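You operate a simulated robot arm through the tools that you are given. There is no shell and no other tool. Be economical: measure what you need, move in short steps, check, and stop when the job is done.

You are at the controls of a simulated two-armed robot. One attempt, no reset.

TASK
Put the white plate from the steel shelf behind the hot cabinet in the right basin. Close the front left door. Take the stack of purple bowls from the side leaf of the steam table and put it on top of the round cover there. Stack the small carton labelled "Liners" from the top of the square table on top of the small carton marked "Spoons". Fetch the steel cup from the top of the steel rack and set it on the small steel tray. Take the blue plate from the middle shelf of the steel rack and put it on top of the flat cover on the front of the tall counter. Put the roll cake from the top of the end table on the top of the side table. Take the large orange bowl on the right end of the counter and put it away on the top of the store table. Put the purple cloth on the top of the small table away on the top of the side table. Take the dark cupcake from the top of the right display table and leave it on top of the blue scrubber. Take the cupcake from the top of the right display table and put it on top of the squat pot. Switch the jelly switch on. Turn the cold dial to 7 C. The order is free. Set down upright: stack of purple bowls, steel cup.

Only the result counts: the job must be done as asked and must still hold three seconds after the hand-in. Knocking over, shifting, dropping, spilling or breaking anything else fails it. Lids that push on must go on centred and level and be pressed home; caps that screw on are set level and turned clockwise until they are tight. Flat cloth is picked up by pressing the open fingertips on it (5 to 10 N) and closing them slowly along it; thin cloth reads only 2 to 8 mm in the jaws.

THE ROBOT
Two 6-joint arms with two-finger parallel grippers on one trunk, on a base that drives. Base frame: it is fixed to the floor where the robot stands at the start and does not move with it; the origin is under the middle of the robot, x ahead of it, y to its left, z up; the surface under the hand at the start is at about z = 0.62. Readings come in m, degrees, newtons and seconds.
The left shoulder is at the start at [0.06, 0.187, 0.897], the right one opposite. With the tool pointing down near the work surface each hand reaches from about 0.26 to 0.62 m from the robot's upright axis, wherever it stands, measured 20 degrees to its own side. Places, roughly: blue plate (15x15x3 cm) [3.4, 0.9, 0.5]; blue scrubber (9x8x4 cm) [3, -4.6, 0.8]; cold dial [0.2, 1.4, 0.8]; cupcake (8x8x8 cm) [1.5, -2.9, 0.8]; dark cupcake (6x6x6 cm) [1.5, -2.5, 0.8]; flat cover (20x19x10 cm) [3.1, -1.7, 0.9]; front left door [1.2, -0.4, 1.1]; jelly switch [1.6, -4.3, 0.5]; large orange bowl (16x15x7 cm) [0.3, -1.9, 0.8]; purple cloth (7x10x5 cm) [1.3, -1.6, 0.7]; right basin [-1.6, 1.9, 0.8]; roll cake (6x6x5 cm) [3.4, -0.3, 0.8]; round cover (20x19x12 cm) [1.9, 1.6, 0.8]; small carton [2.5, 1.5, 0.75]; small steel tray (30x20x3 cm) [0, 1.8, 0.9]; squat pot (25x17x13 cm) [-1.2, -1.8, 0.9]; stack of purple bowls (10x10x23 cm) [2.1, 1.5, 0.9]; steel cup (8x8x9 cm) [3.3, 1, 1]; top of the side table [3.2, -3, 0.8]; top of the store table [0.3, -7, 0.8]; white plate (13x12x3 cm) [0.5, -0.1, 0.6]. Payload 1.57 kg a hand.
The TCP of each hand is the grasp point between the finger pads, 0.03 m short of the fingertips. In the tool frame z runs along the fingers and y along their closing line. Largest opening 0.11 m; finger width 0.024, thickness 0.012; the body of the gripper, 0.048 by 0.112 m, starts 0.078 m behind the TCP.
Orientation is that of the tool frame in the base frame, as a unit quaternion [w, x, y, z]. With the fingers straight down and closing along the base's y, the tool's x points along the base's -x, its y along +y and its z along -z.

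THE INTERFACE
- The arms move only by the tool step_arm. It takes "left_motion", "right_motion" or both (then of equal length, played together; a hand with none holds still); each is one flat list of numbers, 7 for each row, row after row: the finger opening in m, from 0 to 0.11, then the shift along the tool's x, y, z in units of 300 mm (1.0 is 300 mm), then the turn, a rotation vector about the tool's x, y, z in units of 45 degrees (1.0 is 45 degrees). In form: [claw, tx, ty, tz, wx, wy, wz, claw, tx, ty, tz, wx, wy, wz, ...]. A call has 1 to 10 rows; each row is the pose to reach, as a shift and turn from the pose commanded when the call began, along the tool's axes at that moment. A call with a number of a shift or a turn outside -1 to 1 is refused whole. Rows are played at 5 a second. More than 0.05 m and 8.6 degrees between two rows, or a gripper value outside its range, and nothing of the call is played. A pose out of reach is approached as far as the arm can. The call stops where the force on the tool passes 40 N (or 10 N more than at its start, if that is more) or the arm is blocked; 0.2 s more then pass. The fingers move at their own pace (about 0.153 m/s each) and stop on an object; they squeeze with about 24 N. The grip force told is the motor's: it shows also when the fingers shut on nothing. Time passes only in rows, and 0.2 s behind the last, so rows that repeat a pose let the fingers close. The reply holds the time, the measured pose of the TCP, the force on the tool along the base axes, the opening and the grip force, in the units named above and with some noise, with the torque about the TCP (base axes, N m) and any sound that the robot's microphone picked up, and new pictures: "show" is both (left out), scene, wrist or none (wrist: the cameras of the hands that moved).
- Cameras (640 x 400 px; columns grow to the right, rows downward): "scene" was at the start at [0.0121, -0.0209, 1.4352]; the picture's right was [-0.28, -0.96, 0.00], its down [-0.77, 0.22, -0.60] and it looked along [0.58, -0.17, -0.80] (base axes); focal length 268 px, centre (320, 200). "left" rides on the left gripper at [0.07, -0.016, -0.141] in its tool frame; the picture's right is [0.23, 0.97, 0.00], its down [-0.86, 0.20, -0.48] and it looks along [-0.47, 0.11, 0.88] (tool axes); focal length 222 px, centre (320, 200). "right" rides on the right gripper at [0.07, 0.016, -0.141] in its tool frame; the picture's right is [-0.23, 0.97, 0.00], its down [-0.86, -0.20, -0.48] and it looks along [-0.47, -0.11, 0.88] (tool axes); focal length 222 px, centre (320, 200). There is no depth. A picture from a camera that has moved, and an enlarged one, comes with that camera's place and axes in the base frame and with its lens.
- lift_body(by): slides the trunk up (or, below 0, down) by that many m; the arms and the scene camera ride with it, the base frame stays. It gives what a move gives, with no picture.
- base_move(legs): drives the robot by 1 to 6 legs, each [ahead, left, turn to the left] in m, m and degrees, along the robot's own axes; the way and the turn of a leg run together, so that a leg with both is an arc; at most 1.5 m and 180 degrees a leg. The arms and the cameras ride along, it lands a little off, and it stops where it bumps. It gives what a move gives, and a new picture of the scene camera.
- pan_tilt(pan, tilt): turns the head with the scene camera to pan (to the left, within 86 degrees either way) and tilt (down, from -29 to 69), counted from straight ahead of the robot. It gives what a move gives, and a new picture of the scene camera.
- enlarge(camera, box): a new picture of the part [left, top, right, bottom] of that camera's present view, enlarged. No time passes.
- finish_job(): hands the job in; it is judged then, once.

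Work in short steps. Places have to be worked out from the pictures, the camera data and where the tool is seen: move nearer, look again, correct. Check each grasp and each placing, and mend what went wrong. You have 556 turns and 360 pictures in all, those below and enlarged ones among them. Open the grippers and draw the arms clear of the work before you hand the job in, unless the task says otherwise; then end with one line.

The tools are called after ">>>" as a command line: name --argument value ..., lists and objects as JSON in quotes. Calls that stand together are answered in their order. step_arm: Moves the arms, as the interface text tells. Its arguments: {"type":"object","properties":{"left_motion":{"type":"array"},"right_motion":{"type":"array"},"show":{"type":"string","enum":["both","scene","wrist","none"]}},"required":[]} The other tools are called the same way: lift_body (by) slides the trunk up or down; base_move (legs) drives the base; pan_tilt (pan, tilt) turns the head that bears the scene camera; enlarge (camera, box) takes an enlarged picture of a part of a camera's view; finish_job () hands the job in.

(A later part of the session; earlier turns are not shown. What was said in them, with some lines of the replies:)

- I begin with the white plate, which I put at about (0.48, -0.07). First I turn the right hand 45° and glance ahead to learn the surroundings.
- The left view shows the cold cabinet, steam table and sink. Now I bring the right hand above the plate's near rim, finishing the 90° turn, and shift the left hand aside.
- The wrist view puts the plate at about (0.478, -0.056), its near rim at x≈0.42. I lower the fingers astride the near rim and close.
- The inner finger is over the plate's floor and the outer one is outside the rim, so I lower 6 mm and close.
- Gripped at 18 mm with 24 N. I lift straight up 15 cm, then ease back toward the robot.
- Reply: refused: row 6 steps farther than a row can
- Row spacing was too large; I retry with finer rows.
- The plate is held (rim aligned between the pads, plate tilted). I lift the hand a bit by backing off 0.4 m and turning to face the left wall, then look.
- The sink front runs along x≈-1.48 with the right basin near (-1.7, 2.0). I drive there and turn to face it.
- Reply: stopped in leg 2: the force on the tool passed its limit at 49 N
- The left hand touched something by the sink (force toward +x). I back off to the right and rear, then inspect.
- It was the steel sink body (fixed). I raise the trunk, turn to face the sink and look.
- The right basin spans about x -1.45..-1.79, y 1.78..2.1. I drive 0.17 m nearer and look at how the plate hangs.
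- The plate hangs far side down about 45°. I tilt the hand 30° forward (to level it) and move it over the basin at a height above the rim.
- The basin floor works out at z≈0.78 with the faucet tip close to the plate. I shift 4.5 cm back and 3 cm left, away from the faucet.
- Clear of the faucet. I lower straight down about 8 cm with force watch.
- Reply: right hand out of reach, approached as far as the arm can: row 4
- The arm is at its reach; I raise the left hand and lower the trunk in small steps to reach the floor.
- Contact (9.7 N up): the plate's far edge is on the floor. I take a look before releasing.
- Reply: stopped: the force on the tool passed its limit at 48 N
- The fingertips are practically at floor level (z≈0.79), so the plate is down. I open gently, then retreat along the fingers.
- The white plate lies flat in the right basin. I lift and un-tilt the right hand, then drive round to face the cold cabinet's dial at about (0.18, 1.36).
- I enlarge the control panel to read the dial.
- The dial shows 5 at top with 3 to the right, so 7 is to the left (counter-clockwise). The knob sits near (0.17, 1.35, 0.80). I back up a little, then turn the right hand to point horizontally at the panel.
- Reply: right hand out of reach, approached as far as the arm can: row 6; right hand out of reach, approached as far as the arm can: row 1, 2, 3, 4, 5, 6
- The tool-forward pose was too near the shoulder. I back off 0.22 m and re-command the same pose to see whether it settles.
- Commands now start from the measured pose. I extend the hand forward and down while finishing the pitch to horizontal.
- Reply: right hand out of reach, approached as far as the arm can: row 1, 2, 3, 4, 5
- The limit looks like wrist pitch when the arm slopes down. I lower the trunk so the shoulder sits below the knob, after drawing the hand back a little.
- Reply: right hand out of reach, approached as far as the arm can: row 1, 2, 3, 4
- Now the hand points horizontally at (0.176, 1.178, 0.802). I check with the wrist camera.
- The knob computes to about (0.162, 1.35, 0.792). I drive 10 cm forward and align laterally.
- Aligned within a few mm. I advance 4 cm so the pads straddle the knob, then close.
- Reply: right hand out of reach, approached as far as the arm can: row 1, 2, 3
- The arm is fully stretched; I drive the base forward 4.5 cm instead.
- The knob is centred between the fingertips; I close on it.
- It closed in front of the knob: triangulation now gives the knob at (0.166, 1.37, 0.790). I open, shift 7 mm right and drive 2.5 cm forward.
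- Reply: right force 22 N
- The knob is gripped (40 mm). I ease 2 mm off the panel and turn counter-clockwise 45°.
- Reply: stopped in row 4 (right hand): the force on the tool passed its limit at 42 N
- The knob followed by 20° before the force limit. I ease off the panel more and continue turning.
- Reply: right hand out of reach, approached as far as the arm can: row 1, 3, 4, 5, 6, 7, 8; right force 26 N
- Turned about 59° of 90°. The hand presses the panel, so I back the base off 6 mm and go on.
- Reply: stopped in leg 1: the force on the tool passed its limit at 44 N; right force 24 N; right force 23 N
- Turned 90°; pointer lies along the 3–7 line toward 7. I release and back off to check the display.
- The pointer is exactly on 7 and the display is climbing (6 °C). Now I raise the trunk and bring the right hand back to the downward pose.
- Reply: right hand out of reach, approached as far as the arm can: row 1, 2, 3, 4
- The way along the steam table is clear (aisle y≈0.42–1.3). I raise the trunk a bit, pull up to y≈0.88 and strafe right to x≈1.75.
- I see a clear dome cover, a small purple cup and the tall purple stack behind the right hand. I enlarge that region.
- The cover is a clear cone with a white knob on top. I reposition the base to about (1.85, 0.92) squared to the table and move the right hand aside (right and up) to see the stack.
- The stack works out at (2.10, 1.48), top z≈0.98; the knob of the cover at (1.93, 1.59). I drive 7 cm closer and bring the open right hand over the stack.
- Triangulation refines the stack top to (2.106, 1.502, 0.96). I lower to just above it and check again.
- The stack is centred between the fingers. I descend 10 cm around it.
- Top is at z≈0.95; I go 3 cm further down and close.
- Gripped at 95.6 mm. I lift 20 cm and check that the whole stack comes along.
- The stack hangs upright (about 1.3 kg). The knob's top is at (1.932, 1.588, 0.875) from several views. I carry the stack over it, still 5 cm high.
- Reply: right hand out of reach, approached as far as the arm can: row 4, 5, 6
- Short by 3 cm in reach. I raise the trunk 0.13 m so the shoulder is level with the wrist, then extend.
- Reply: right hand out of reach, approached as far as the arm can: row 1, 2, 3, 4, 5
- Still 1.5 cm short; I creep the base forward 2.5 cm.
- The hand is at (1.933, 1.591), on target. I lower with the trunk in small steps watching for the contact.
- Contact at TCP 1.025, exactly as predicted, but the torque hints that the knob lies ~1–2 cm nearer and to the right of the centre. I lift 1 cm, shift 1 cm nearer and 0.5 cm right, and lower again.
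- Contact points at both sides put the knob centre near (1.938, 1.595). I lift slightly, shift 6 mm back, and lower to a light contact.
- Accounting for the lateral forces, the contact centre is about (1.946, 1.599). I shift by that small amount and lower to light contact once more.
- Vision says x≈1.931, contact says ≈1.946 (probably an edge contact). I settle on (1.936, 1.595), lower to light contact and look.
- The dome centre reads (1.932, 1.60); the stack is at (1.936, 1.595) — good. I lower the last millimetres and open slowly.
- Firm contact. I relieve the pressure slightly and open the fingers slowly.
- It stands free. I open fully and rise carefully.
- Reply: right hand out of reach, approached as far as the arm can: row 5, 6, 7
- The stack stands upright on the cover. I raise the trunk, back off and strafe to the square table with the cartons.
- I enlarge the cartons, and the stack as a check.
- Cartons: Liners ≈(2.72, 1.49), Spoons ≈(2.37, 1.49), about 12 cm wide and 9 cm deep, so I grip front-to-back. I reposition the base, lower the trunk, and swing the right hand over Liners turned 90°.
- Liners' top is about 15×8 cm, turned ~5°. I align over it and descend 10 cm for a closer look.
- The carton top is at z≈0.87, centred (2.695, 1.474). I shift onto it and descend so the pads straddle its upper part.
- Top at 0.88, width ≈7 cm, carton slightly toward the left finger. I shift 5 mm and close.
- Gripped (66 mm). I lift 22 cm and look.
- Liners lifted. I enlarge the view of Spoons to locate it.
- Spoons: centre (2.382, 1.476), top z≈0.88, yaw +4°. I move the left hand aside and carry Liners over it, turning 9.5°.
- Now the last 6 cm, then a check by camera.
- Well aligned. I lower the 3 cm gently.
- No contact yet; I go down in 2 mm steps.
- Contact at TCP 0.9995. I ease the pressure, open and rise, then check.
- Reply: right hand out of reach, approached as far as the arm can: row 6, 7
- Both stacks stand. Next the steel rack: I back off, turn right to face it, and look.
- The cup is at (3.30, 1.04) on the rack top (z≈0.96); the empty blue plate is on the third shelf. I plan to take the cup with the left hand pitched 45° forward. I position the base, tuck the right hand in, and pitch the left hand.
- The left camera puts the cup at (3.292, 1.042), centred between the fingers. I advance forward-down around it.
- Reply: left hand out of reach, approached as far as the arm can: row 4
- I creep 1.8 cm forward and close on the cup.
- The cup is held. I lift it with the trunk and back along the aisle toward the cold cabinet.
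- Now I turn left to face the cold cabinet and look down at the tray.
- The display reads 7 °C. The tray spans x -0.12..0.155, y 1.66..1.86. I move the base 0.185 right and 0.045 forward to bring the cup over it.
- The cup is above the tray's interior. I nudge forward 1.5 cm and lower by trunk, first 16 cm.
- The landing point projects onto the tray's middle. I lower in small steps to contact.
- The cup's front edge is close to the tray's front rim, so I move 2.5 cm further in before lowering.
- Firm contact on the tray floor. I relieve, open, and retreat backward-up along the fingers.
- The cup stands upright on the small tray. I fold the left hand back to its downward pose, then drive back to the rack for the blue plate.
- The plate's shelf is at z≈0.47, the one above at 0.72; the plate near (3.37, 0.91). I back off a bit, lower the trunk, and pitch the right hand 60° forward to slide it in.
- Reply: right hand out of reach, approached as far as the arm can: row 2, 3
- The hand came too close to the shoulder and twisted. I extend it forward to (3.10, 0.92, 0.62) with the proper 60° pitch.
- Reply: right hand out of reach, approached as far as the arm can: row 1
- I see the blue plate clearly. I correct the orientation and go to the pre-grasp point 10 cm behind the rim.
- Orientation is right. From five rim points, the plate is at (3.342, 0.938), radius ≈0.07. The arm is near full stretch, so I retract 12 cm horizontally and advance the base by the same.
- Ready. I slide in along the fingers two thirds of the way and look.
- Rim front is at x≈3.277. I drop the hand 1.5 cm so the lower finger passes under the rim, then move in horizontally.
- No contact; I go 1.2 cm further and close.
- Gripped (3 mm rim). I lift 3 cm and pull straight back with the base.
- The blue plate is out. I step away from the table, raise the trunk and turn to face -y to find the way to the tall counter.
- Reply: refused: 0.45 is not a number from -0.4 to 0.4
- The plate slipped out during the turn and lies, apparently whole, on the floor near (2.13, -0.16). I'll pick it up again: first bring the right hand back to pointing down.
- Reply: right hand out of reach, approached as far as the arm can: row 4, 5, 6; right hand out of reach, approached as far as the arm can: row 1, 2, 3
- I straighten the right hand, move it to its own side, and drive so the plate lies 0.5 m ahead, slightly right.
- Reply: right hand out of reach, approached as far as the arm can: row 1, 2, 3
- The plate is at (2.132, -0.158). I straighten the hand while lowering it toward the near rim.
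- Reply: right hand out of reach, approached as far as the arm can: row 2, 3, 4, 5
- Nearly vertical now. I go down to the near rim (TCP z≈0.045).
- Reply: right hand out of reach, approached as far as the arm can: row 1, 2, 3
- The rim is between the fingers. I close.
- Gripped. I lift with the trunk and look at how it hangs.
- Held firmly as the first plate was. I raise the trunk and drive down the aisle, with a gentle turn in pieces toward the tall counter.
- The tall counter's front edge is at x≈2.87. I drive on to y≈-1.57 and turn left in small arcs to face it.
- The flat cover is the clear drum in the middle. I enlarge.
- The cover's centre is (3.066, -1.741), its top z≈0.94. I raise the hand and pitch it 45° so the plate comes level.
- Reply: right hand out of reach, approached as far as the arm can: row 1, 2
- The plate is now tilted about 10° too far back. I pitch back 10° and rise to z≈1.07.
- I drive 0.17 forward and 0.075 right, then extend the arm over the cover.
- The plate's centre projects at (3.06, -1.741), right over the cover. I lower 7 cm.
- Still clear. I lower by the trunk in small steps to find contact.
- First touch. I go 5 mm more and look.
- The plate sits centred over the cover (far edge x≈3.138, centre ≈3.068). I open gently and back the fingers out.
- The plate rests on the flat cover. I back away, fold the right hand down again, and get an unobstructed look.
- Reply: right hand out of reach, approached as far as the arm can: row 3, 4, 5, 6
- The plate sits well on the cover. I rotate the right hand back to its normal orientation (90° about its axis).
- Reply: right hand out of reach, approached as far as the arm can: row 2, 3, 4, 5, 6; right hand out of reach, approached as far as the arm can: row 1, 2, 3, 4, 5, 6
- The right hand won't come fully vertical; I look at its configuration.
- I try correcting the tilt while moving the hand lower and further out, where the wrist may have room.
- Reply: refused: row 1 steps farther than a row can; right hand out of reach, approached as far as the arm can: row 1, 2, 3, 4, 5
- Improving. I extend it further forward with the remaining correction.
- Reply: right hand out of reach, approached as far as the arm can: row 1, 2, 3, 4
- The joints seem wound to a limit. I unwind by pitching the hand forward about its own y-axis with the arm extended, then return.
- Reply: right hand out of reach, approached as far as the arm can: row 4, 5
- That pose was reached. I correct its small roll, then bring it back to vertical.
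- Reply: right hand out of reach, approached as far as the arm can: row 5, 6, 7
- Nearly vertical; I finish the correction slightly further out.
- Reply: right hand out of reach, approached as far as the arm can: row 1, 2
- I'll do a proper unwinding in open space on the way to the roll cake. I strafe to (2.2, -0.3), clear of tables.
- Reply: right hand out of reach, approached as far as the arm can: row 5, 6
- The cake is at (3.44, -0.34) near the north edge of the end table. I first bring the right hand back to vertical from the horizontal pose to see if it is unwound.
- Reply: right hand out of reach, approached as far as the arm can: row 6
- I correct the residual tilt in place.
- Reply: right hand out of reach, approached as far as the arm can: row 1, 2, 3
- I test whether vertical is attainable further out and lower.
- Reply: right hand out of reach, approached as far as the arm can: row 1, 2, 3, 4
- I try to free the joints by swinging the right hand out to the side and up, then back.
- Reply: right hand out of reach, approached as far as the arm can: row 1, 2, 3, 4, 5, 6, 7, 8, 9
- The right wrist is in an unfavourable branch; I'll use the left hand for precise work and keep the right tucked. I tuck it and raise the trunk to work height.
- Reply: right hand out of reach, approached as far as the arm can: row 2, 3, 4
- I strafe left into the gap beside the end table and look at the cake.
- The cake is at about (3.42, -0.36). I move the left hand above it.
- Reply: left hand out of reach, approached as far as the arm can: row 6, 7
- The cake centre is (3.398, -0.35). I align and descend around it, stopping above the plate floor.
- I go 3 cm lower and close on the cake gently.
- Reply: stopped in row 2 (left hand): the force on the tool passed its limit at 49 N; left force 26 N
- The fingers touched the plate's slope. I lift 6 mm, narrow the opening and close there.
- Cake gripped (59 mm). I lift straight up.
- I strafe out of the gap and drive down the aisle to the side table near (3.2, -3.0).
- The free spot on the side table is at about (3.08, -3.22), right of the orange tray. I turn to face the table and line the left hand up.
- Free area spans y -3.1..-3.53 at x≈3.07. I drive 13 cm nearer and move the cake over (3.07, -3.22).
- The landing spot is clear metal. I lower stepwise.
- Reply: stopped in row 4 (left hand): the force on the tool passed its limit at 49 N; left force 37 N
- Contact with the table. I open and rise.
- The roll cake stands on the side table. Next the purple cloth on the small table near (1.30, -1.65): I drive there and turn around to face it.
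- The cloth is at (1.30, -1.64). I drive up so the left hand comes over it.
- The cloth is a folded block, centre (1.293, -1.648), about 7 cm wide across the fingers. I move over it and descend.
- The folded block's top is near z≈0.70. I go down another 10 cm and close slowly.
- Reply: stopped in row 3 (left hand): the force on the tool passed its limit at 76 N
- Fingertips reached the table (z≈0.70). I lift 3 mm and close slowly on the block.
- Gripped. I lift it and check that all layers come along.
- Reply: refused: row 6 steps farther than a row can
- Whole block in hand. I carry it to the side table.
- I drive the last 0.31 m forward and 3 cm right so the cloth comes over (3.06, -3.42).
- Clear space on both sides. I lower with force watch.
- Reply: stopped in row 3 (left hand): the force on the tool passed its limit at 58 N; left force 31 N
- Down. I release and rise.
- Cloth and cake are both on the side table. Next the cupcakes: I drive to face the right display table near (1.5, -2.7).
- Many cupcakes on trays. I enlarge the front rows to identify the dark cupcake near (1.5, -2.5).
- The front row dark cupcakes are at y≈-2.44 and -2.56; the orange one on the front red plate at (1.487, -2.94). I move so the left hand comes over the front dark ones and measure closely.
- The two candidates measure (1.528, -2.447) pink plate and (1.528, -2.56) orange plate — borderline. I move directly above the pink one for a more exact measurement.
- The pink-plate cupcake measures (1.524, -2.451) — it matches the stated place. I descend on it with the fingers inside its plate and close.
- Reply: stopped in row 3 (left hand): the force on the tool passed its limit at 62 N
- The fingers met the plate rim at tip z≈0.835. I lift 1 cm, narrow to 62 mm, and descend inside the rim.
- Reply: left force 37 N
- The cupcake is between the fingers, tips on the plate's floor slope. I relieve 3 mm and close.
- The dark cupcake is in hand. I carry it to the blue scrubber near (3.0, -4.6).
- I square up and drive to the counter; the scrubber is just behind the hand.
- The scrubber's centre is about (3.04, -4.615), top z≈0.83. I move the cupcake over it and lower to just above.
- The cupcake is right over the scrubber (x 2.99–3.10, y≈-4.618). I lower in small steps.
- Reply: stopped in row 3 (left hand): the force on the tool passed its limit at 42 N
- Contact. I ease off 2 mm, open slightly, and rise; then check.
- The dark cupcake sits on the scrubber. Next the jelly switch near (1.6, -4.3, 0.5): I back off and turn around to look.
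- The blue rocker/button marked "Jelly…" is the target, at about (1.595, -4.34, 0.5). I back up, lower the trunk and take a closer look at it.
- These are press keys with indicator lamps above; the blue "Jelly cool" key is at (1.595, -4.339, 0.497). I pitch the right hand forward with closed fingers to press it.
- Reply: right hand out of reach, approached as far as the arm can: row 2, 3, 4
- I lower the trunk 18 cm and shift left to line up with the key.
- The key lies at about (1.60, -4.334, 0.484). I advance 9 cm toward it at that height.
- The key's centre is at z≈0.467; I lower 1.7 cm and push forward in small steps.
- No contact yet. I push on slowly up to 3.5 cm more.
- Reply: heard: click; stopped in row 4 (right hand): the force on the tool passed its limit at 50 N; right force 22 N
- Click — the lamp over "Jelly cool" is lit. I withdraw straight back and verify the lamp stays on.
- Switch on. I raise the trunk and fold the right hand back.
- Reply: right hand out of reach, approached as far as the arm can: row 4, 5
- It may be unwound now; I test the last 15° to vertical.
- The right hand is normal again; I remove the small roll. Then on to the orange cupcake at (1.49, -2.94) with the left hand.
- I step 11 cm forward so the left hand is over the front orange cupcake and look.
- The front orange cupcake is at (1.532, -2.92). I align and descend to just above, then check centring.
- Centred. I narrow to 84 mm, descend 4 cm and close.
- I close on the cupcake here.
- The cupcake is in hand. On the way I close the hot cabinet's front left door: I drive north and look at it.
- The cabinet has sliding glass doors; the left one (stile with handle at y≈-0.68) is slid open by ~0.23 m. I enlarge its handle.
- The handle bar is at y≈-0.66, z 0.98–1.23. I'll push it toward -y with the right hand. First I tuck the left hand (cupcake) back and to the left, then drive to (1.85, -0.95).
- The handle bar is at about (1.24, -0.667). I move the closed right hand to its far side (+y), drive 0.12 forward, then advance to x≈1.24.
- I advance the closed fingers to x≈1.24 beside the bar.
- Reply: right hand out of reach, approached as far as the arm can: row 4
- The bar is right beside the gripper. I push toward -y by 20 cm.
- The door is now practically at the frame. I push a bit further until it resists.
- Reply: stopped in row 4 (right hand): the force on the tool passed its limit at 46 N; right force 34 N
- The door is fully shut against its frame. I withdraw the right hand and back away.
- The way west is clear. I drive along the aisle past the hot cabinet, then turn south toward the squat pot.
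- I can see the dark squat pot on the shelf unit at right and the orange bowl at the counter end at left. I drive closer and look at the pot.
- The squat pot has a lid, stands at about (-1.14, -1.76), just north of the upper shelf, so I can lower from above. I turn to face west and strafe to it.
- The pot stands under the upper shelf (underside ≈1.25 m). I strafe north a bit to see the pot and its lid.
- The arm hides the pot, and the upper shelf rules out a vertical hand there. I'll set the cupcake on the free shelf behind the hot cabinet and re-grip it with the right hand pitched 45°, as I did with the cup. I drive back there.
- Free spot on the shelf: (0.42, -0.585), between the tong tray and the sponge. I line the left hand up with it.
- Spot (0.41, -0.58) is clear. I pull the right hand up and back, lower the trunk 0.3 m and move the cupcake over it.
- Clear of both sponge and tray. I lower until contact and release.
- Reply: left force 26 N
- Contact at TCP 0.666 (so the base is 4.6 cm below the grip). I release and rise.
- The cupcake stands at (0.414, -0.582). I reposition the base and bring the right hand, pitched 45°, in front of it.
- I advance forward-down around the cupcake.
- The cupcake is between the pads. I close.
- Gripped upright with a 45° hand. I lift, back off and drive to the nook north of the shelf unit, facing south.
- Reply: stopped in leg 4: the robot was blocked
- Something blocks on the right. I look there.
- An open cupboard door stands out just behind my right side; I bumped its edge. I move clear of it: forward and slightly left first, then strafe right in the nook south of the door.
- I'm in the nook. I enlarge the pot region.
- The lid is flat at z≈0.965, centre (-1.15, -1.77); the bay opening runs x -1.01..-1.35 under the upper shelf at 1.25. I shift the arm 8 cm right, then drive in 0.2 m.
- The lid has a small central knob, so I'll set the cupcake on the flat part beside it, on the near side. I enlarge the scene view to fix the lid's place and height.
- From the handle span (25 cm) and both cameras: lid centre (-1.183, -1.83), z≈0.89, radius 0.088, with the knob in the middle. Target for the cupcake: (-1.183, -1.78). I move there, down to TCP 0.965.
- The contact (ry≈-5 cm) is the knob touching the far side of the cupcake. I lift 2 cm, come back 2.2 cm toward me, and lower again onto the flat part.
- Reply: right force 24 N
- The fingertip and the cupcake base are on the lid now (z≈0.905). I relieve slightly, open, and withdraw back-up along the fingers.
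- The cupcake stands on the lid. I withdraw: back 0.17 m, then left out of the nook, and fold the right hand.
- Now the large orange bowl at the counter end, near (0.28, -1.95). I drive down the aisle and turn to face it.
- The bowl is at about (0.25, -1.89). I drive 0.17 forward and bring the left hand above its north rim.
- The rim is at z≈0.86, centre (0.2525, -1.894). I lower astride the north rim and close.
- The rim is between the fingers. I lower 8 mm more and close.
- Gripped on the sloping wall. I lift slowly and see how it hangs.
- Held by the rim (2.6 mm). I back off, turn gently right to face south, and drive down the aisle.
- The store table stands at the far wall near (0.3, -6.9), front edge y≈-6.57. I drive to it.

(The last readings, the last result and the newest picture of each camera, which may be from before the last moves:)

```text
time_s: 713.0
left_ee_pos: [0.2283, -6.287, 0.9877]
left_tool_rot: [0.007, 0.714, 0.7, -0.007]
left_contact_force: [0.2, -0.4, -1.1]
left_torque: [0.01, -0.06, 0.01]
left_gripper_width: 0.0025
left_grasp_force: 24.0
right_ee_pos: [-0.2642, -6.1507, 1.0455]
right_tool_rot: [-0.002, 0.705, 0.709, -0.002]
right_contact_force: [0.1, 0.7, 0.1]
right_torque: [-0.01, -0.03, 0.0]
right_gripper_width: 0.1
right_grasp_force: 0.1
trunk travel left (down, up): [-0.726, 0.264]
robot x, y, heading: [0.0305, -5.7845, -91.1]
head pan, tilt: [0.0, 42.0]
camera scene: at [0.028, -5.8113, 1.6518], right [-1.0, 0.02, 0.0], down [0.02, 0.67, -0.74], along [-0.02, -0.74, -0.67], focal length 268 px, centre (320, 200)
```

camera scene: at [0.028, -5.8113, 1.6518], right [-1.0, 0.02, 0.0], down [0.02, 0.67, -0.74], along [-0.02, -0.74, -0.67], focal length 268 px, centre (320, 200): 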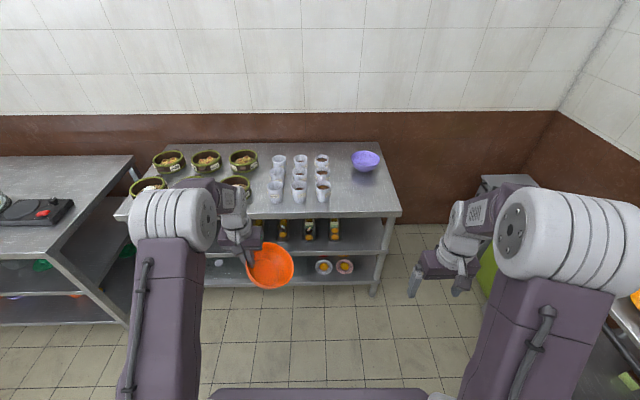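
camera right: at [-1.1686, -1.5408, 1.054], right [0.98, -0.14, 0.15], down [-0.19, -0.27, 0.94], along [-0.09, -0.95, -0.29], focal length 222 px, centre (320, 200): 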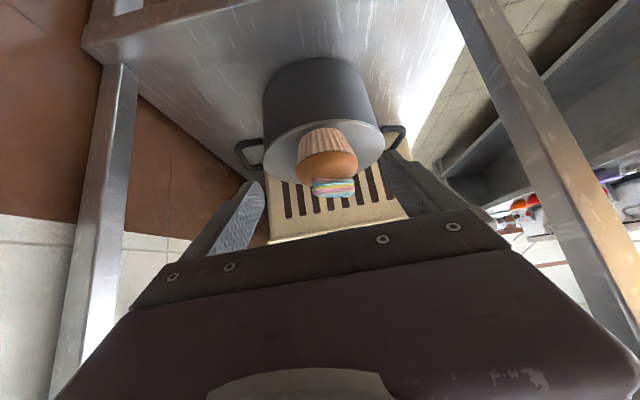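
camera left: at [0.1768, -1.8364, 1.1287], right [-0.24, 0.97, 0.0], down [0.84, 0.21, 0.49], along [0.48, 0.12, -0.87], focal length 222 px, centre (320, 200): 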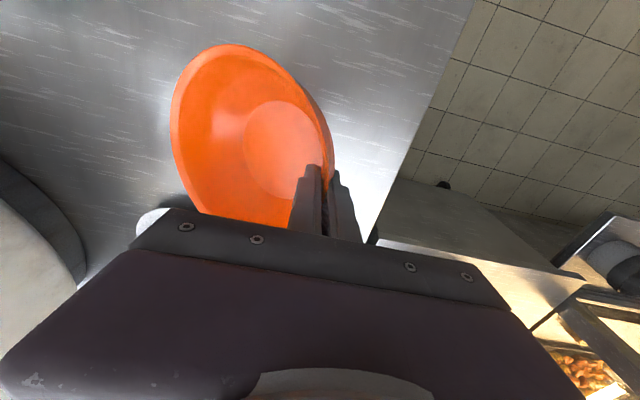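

The free area on the store table is its right front, around (-0.19, -6.76). I raise the trunk a little, strafe right and drive up.

>>> lift_body --by 0.1

>>> base_move --legs '[[0, -0.34, 1.1], [0.4, 0, 0]]'

>>> step_arm --left_motion '[0, -0.05, 0, 0, 0.12, 0, 0, 0, -0.1, 0, 0, 0.24, 0, 0, 0, -0.15, 0, 0, 0.36, 0, 0, 0, -0.2, 0, 0, 0.48, 0, 0, 0, -0.23, 0, 0, 0.6, 0, 0, 0, -0.23, 0, 0, 0.7, 0, 0]' --show "both"

```text
time_s: 714.3
left_ee_pos: [0.2286, -6.2881, 1.0872]
left_tool_rot: [0.007, 0.714, 0.7, -0.007]
left_contact_force: [0.1, -0.4, -0.7]
left_torque: [0.02, -0.03, 0.0]
left_gripper_width: 0.0027
left_grasp_force: 24.5
right_ee_pos: [-0.2645, -6.1502, 1.1466]
right_tool_rot: [-0.001, 0.706, 0.708, -0.002]
right_contact_force: [-0.3, -0.2, -0.4]
right_torque: [-0.01, -0.03, 0.03]
right_gripper_width: 0.0998
right_grasp_force: 0.1
trunk travel left (down, up): [-0.826, 0.164]
robot x, y, heading: [0.0248, -5.7919, -91.5]
head pan, tilt: [0.0, 42.0]
```

```text
time_s: 718.6
left_ee_pos: [-0.0927, -6.6776, 1.0875]
left_tool_rot: [0.007, 0.703, 0.711, -0.008]
left_contact_force: [-0.2, 0.9, -0.8]
left_torque: [-0.02, -0.03, 0.02]
left_gripper_width: 0.0025
left_grasp_force: 23.5
right_ee_pos: [-0.5895, -6.554, 1.1468]
right_tool_rot: [-0.001, 0.695, 0.719, -0.003]
right_contact_force: [-0.7, 0.5, -0.4]
right_torque: [0.01, -0.04, -0.01]
right_gripper_width: 0.0999
right_grasp_force: 0.0
trunk travel left (down, up): [-0.826, 0.164]
robot x, y, heading: [-0.3043, -6.1838, -89.7]
head pan, tilt: [0.0, 42.0]
camera scene: at [-0.3065, -6.206, 1.7517], right [-1.0, -0.01, 0.0], down [0.0, 0.67, -0.74], along [0.0, -0.74, -0.67], focal length 268 px, centre (320, 200)
```

scene: 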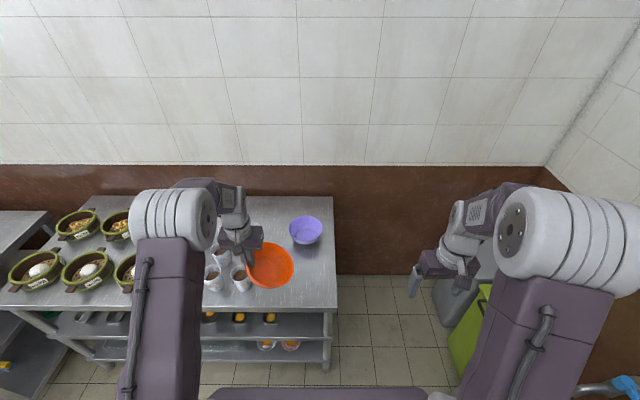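

```text
time_s: 720.0
left_ee_pos: [-0.0895, -6.7474, 1.0872]
left_tool_rot: [-0.185, 0.679, 0.682, -0.2]
left_contact_force: [0.2, -0.3, -0.8]
left_torque: [-0.02, -0.09, -0.01]
left_gripper_width: 0.0024
left_grasp_force: 24.1
right_ee_pos: [-0.5886, -6.5544, 1.1467]
right_tool_rot: [-0.002, 0.696, 0.718, -0.001]
right_contact_force: [-0.1, 0.4, -0.4]
right_torque: [0.01, 0.0, -0.01]
right_gripper_width: 0.1
right_grasp_force: 0.1
trunk travel left (down, up): [-0.826, 0.164]
robot x, y, heading: [-0.307, -6.1855, -89.3]
head pan, tilt: [0.0, 42.0]
camera scene: at [-0.3057, -6.2083, 1.7517], right [-1.0, -0.01, 0.0], down [0.0, 0.67, -0.74], along [0.0, -0.74, -0.67], focal length 268 px, centre (320, 200)
camera left: at [-0.0306, -6.6739, 1.2171], right [0.83, 0.23, -0.52], down [0.43, -0.84, 0.32], along [-0.36, -0.49, -0.8], focal length 222 px, centre (320, 200)
```

scene: 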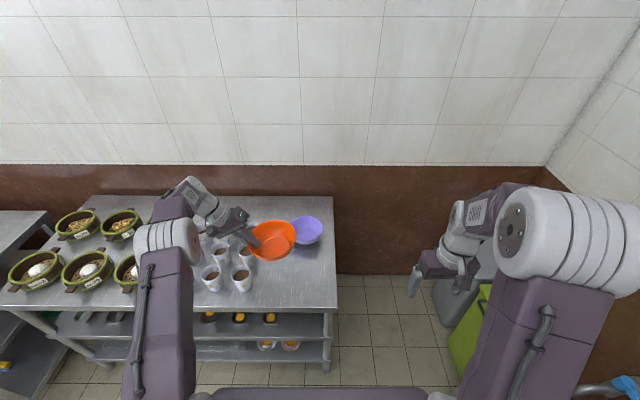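
left: 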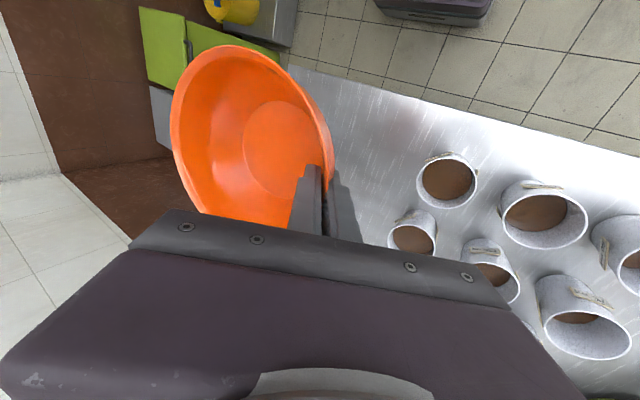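

The bowl is level now. I shift 5 cm right, away from the cups, and lower 10 cm.

>>> step_arm --left_motion '[0, 0, -0.07, 0.043, 0, 0, 0, 0, 0, -0.143, 0.086, 0, 0, 0, 0, 0, -0.09, 0.18, 0, 0, 0, 0, 0, -0.03, 0.28, 0, 0, 0, 0, 0, 0.028, 0.37, 0, 0, 0]' --show "both"

```text
time_s: 721.2
left_ee_pos: [-0.1443, -6.7498, 0.9893]
left_tool_rot: [-0.185, 0.679, 0.682, -0.2]
left_contact_force: [-0.1, -0.2, -1.1]
left_torque: [0.0, -0.1, 0.01]
left_gripper_width: 0.0026
left_grasp_force: 24.0
right_ee_pos: [-0.5885, -6.5557, 1.1453]
right_tool_rot: [-0.002, 0.695, 0.719, -0.002]
right_contact_force: [0.2, -0.1, 0.2]
right_torque: [-0.02, 0.0, 0.02]
right_gripper_width: 0.1001
right_grasp_force: 0.1
trunk travel left (down, up): [-0.826, 0.164]
robot x, y, heading: [-0.3054, -6.1846, -89.6]
head pan, tilt: [0.0, 42.0]
camera scene: at [-0.3066, -6.2086, 1.7517], right [-1.0, -0.01, 0.0], down [0.0, 0.67, -0.74], along [0.0, -0.74, -0.67], focal length 268 px, centre (320, 200)
camera left: at [-0.0854, -6.6758, 1.1178], right [0.83, 0.23, -0.51], down [0.43, -0.84, 0.32], along [-0.36, -0.49, -0.8], focal length 222 px, centre (320, 200)
```

scene: 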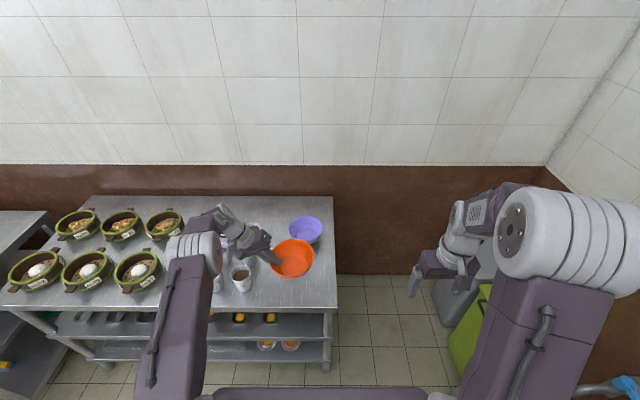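
left: 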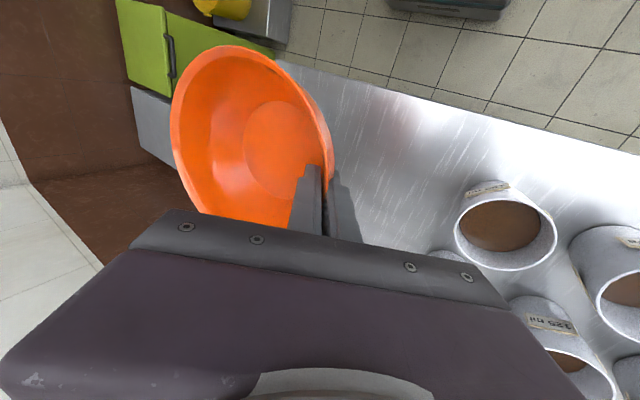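

The bowl is over (-0.21, -6.76), clear of everything. I lower with the trunk until contact.

>>> lift_body --by -0.09

>>> lift_body --by -0.012

>>> lift_body --by -0.01

```text
time_s: 722.5
left_ee_pos: [-0.144, -6.7494, 0.8994]
left_tool_rot: [-0.184, 0.679, 0.682, -0.2]
left_contact_force: [-1.0, -0.1, -1.5]
left_torque: [0.02, -0.09, 0.01]
left_gripper_width: 0.0029
left_grasp_force: 23.6
right_ee_pos: [-0.5895, -6.5562, 1.0557]
right_tool_rot: [-0.002, 0.695, 0.719, -0.002]
right_contact_force: [0.9, -1.0, -0.1]
right_torque: [0.0, 0.01, 0.02]
right_gripper_width: 0.1001
right_grasp_force: 0.1
trunk travel left (down, up): [-0.736, 0.254]
robot x, y, heading: [-0.3055, -6.1844, -89.9]
head pan, tilt: [0.0, 42.0]
```

```text
time_s: 723.0
left_ee_pos: [-0.1433, -6.7488, 0.886]
left_tool_rot: [-0.185, 0.679, 0.682, -0.199]
left_contact_force: [-0.3, -0.3, -1.0]
left_torque: [0.0, -0.02, -0.02]
left_gripper_width: 0.0024
left_grasp_force: 24.3
right_ee_pos: [-0.5897, -6.5555, 1.0441]
right_tool_rot: [-0.001, 0.695, 0.719, -0.001]
right_contact_force: [-0.9, -0.3, 0.2]
right_torque: [0.02, 0.03, -0.01]
right_gripper_width: 0.1001
right_grasp_force: 0.0
trunk travel left (down, up): [-0.724, 0.266]
robot x, y, heading: [-0.3045, -6.1808, -89.6]
head pan, tilt: [0.0, 42.0]
```

```text
time_s: 723.6
left_ee_pos: [-0.1448, -6.7477, 0.8771]
left_tool_rot: [-0.185, 0.679, 0.682, -0.2]
left_contact_force: [-0.5, -0.9, -1.2]
left_torque: [0.02, -0.07, -0.01]
left_gripper_width: 0.0028
left_grasp_force: 24.0
right_ee_pos: [-0.5891, -6.5551, 1.0349]
right_tool_rot: [-0.001, 0.695, 0.719, -0.002]
right_contact_force: [-1.0, 0.5, -0.5]
right_torque: [0.02, -0.02, -0.01]
right_gripper_width: 0.1001
right_grasp_force: 0.1
trunk travel left (down, up): [-0.714, 0.276]
robot x, y, heading: [-0.3085, -6.1836, -89.8]
head pan, tilt: [0.0, 42.0]
```

>>> lift_body --by -0.01

>>> lift_body --by -0.01

>>> lift_body --by -0.008

>>> enlarge --camera "scene" --box '[200, 180, 360, 290]'

```text
time_s: 724.2
left_ee_pos: [-0.1451, -6.7485, 0.8664]
left_tool_rot: [-0.185, 0.678, 0.683, -0.199]
left_contact_force: [-0.3, -0.9, -1.0]
left_torque: [0.01, -0.11, 0.01]
left_gripper_width: 0.0024
left_grasp_force: 24.1
right_ee_pos: [-0.5893, -6.5553, 1.025]
right_tool_rot: [-0.003, 0.695, 0.719, -0.002]
right_contact_force: [0.0, 0.1, 0.5]
right_torque: [-0.02, 0.03, 0.01]
right_gripper_width: 0.1
right_grasp_force: 0.2
trunk travel left (down, up): [-0.704, 0.286]
robot x, y, heading: [-0.3057, -6.1799, -89.9]
head pan, tilt: [0.0, 42.0]
```

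```text
time_s: 724.8
left_ee_pos: [-0.1442, -6.7478, 0.8556]
left_tool_rot: [-0.184, 0.679, 0.682, -0.2]
left_contact_force: [0.3, 0.6, -1.3]
left_torque: [0.0, -0.09, -0.04]
left_gripper_width: 0.0027
left_grasp_force: 24.1
right_ee_pos: [-0.5892, -6.5549, 1.0134]
right_tool_rot: [-0.002, 0.695, 0.719, -0.002]
right_contact_force: [-0.5, 0.1, 0.2]
right_torque: [0.02, 0.04, 0.01]
right_gripper_width: 0.1
right_grasp_force: 0.1
trunk travel left (down, up): [-0.694, 0.296]
robot x, y, heading: [-0.3086, -6.1844, -89.7]
head pan, tilt: [0.0, 42.0]
```

```text
time_s: 725.4
left_ee_pos: [-0.145, -6.7485, 0.8512]
left_tool_rot: [-0.184, 0.678, 0.682, -0.201]
left_contact_force: [3.7, 1.2, 18.3]
left_torque: [0.26, 0.48, -0.06]
left_gripper_width: 0.0027
left_grasp_force: 23.8
right_ee_pos: [-0.5891, -6.5531, 1.007]
right_tool_rot: [-0.001, 0.695, 0.719, -0.003]
right_contact_force: [0.0, -0.5, 0.1]
right_torque: [-0.01, 0.0, 0.02]
right_gripper_width: 0.1001
right_grasp_force: 0.0
trunk travel left (down, up): [-0.686, 0.304]
robot x, y, heading: [-0.3092, -6.1841, -89.8]
head pan, tilt: [0.0, 42.0]
```

```text
3.64 times, centred on (280, 235) of scene
camera zoom: at [-0.3064, -6.2054, 1.612], right [-1.0, -0.01, 0.0], down [0.0, 0.67, -0.74], along [0.0, -0.74, -0.67], focal length 976 px, centre (466, 73)
```

zoom: 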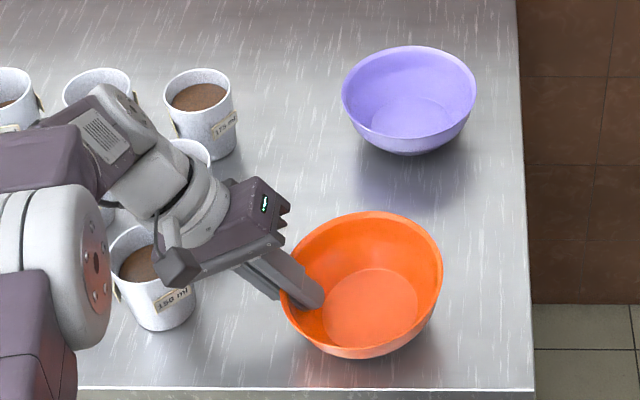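

The bowl rests level on the table. I open the fingers and rise straight up with the trunk.

>>> step_arm --left_motion '[0.01, 0, 0, -0.005, 0, 0, 0, 0.03, 0, 0, -0.005, 0, 0, 0, 0.045, 0, 0, -0.01, 0, 0, 0]' --show "none"

>>> lift_body --by 0.15

>>> enlarge --camera "scene" --box '[200, 200, 360, 310]'

```text
time_s: 726.2
left_ee_pos: [-0.1431, -6.7484, 0.8518]
left_tool_rot: [-0.185, 0.679, 0.682, -0.199]
left_contact_force: [-0.3, -0.4, -0.2]
left_torque: [0.02, 0.03, 0.02]
left_gripper_width: 0.045
left_grasp_force: 0.1
right_ee_pos: [-0.5889, -6.557, 1.0054]
right_tool_rot: [-0.002, 0.695, 0.719, -0.002]
right_contact_force: [0.6, -0.1, 0.0]
right_torque: [0.01, 0.01, 0.02]
right_gripper_width: 0.1001
right_grasp_force: 0.1
trunk travel left (down, up): [-0.686, 0.304]
robot x, y, heading: [-0.3071, -6.1826, -89.6]
head pan, tilt: [0.0, 42.0]
```

```text
time_s: 727.9
left_ee_pos: [-0.143, -6.7493, 1.002]
left_tool_rot: [-0.184, 0.678, 0.682, -0.2]
left_contact_force: [0.5, -0.6, -1.2]
left_torque: [0.01, 0.0, 0.0]
left_gripper_width: 0.0449
left_grasp_force: 0.0
right_ee_pos: [-0.5889, -6.556, 1.1567]
right_tool_rot: [-0.001, 0.695, 0.719, -0.002]
right_contact_force: [0.6, 1.3, -0.1]
right_torque: [-0.03, -0.01, 0.0]
right_gripper_width: 0.1
right_grasp_force: 0.1
trunk travel left (down, up): [-0.836, 0.154]
robot x, y, heading: [-0.3067, -6.1843, -89.8]
head pan, tilt: [0.0, 42.0]
```

```text
3.64 times, centred on (280, 255) of scene
camera zoom: at [-0.3064, -6.208, 1.7617], right [-1.0, -0.01, 0.0], down [0.0, 0.67, -0.74], along [0.0, -0.74, -0.67], focal length 976 px, centre (466, 0)
```

zoom: 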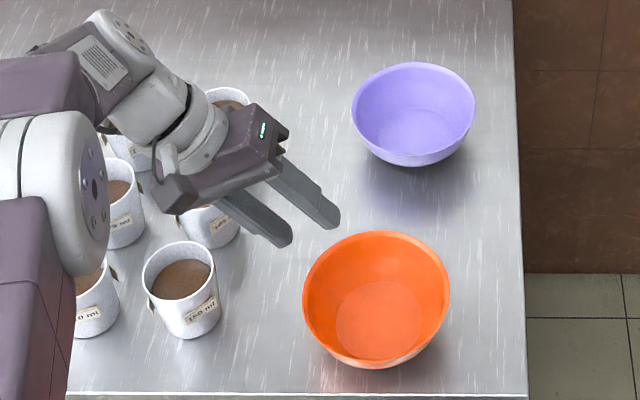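

All thirteen jobs are done. I back away from the store table, straighten and open the left hand clear of everything.

>>> base_move --legs '[[-0.4, 0, 0]]'

>>> step_arm --left_motion '[0.06, 0, 0, -0.05, -0.12, 0, 0, 0.08, 0, 0, -0.1, -0.24, 0, 0, 0.1, 0, 0, -0.12, -0.36, 0, 0, 0.1, 0, 0, -0.12, -0.48, 0, 0, 0.1, 0, 0, -0.12, -0.6, 0, 0, 0.1, 0, 0, -0.12, -0.7, 0, 0]' --show "scene"

```text
time_s: 730.4
left_ee_pos: [-0.1456, -6.3462, 1.0008]
left_tool_rot: [-0.185, 0.679, 0.683, -0.199]
left_contact_force: [-0.3, -0.2, -0.4]
left_torque: [0.01, -0.02, 0.02]
left_gripper_width: 0.0451
left_grasp_force: 0.1
right_ee_pos: [-0.5906, -6.1535, 1.156]
right_tool_rot: [-0.001, 0.695, 0.719, -0.002]
right_contact_force: [-0.5, 0.4, 0.0]
right_torque: [0.01, -0.02, 0.05]
right_gripper_width: 0.0999
right_grasp_force: 0.1
trunk travel left (down, up): [-0.836, 0.154]
robot x, y, heading: [-0.3131, -5.7808, -89.6]
head pan, tilt: [0.0, 42.0]
camera scene: at [-0.3087, -5.807, 1.7617], right [-1.0, -0.01, 0.0], down [0.0, 0.67, -0.74], along [0.0, -0.74, -0.67], focal length 268 px, centre (320, 200)
```

scene: 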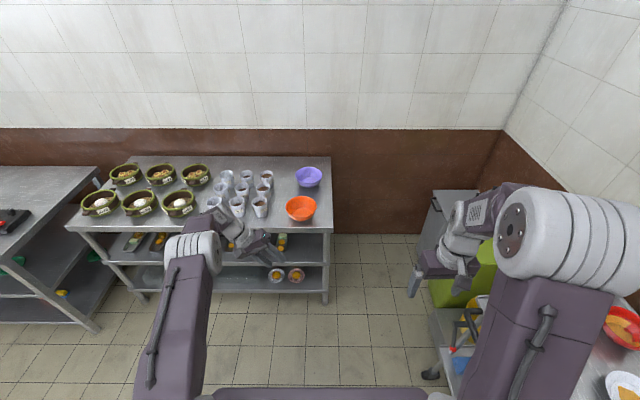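

```text
time_s: 731.8
left_ee_pos: [-0.1256, -6.3444, 1.0327]
left_tool_rot: [0.007, 0.703, 0.711, -0.006]
left_contact_force: [0.0, 0.2, -0.6]
left_torque: [-0.02, 0.01, 0.0]
left_gripper_width: 0.1002
left_grasp_force: 0.2
right_ee_pos: [-0.5926, -6.1524, 1.1551]
right_tool_rot: [-0.002, 0.694, 0.72, -0.002]
right_contact_force: [-0.2, 0.3, 0.2]
right_torque: [-0.01, 0.01, 0.0]
right_gripper_width: 0.1001
right_grasp_force: 0.0
trunk travel left (down, up): [-0.836, 0.154]
robot x, y, heading: [-0.3065, -5.7844, -89.7]
head pan, tilt: [0.0, 42.0]
camera scene: at [-0.3093, -5.8047, 1.7617], right [-1.0, -0.01, 0.0], down [0.0, 0.67, -0.74], along [0.0, -0.74, -0.67], focal length 268 px, centre (320, 200)
```

scene: 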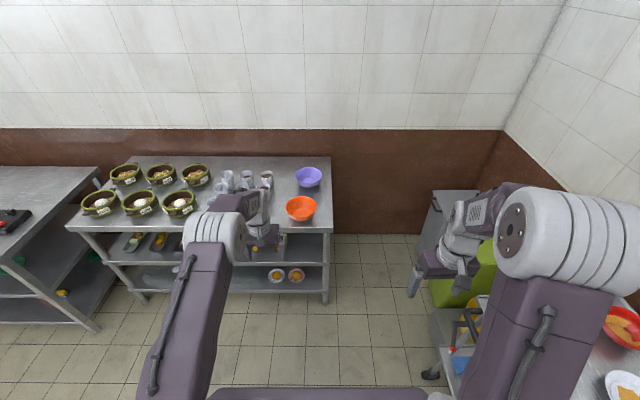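

The bowl stands upright on the store table, and both hands are open and clear. I hand the job in.

>>> finish_job

```text
The job is handed in.
```

All thirteen tasks were carried out and the job is handed in, but the blue plate slipped to the floor once, landed whole, and was picked up and placed; I also bumped an open cupboard door's edge and touched several fixtures without seeing anything displaced beyond about 5 mm.
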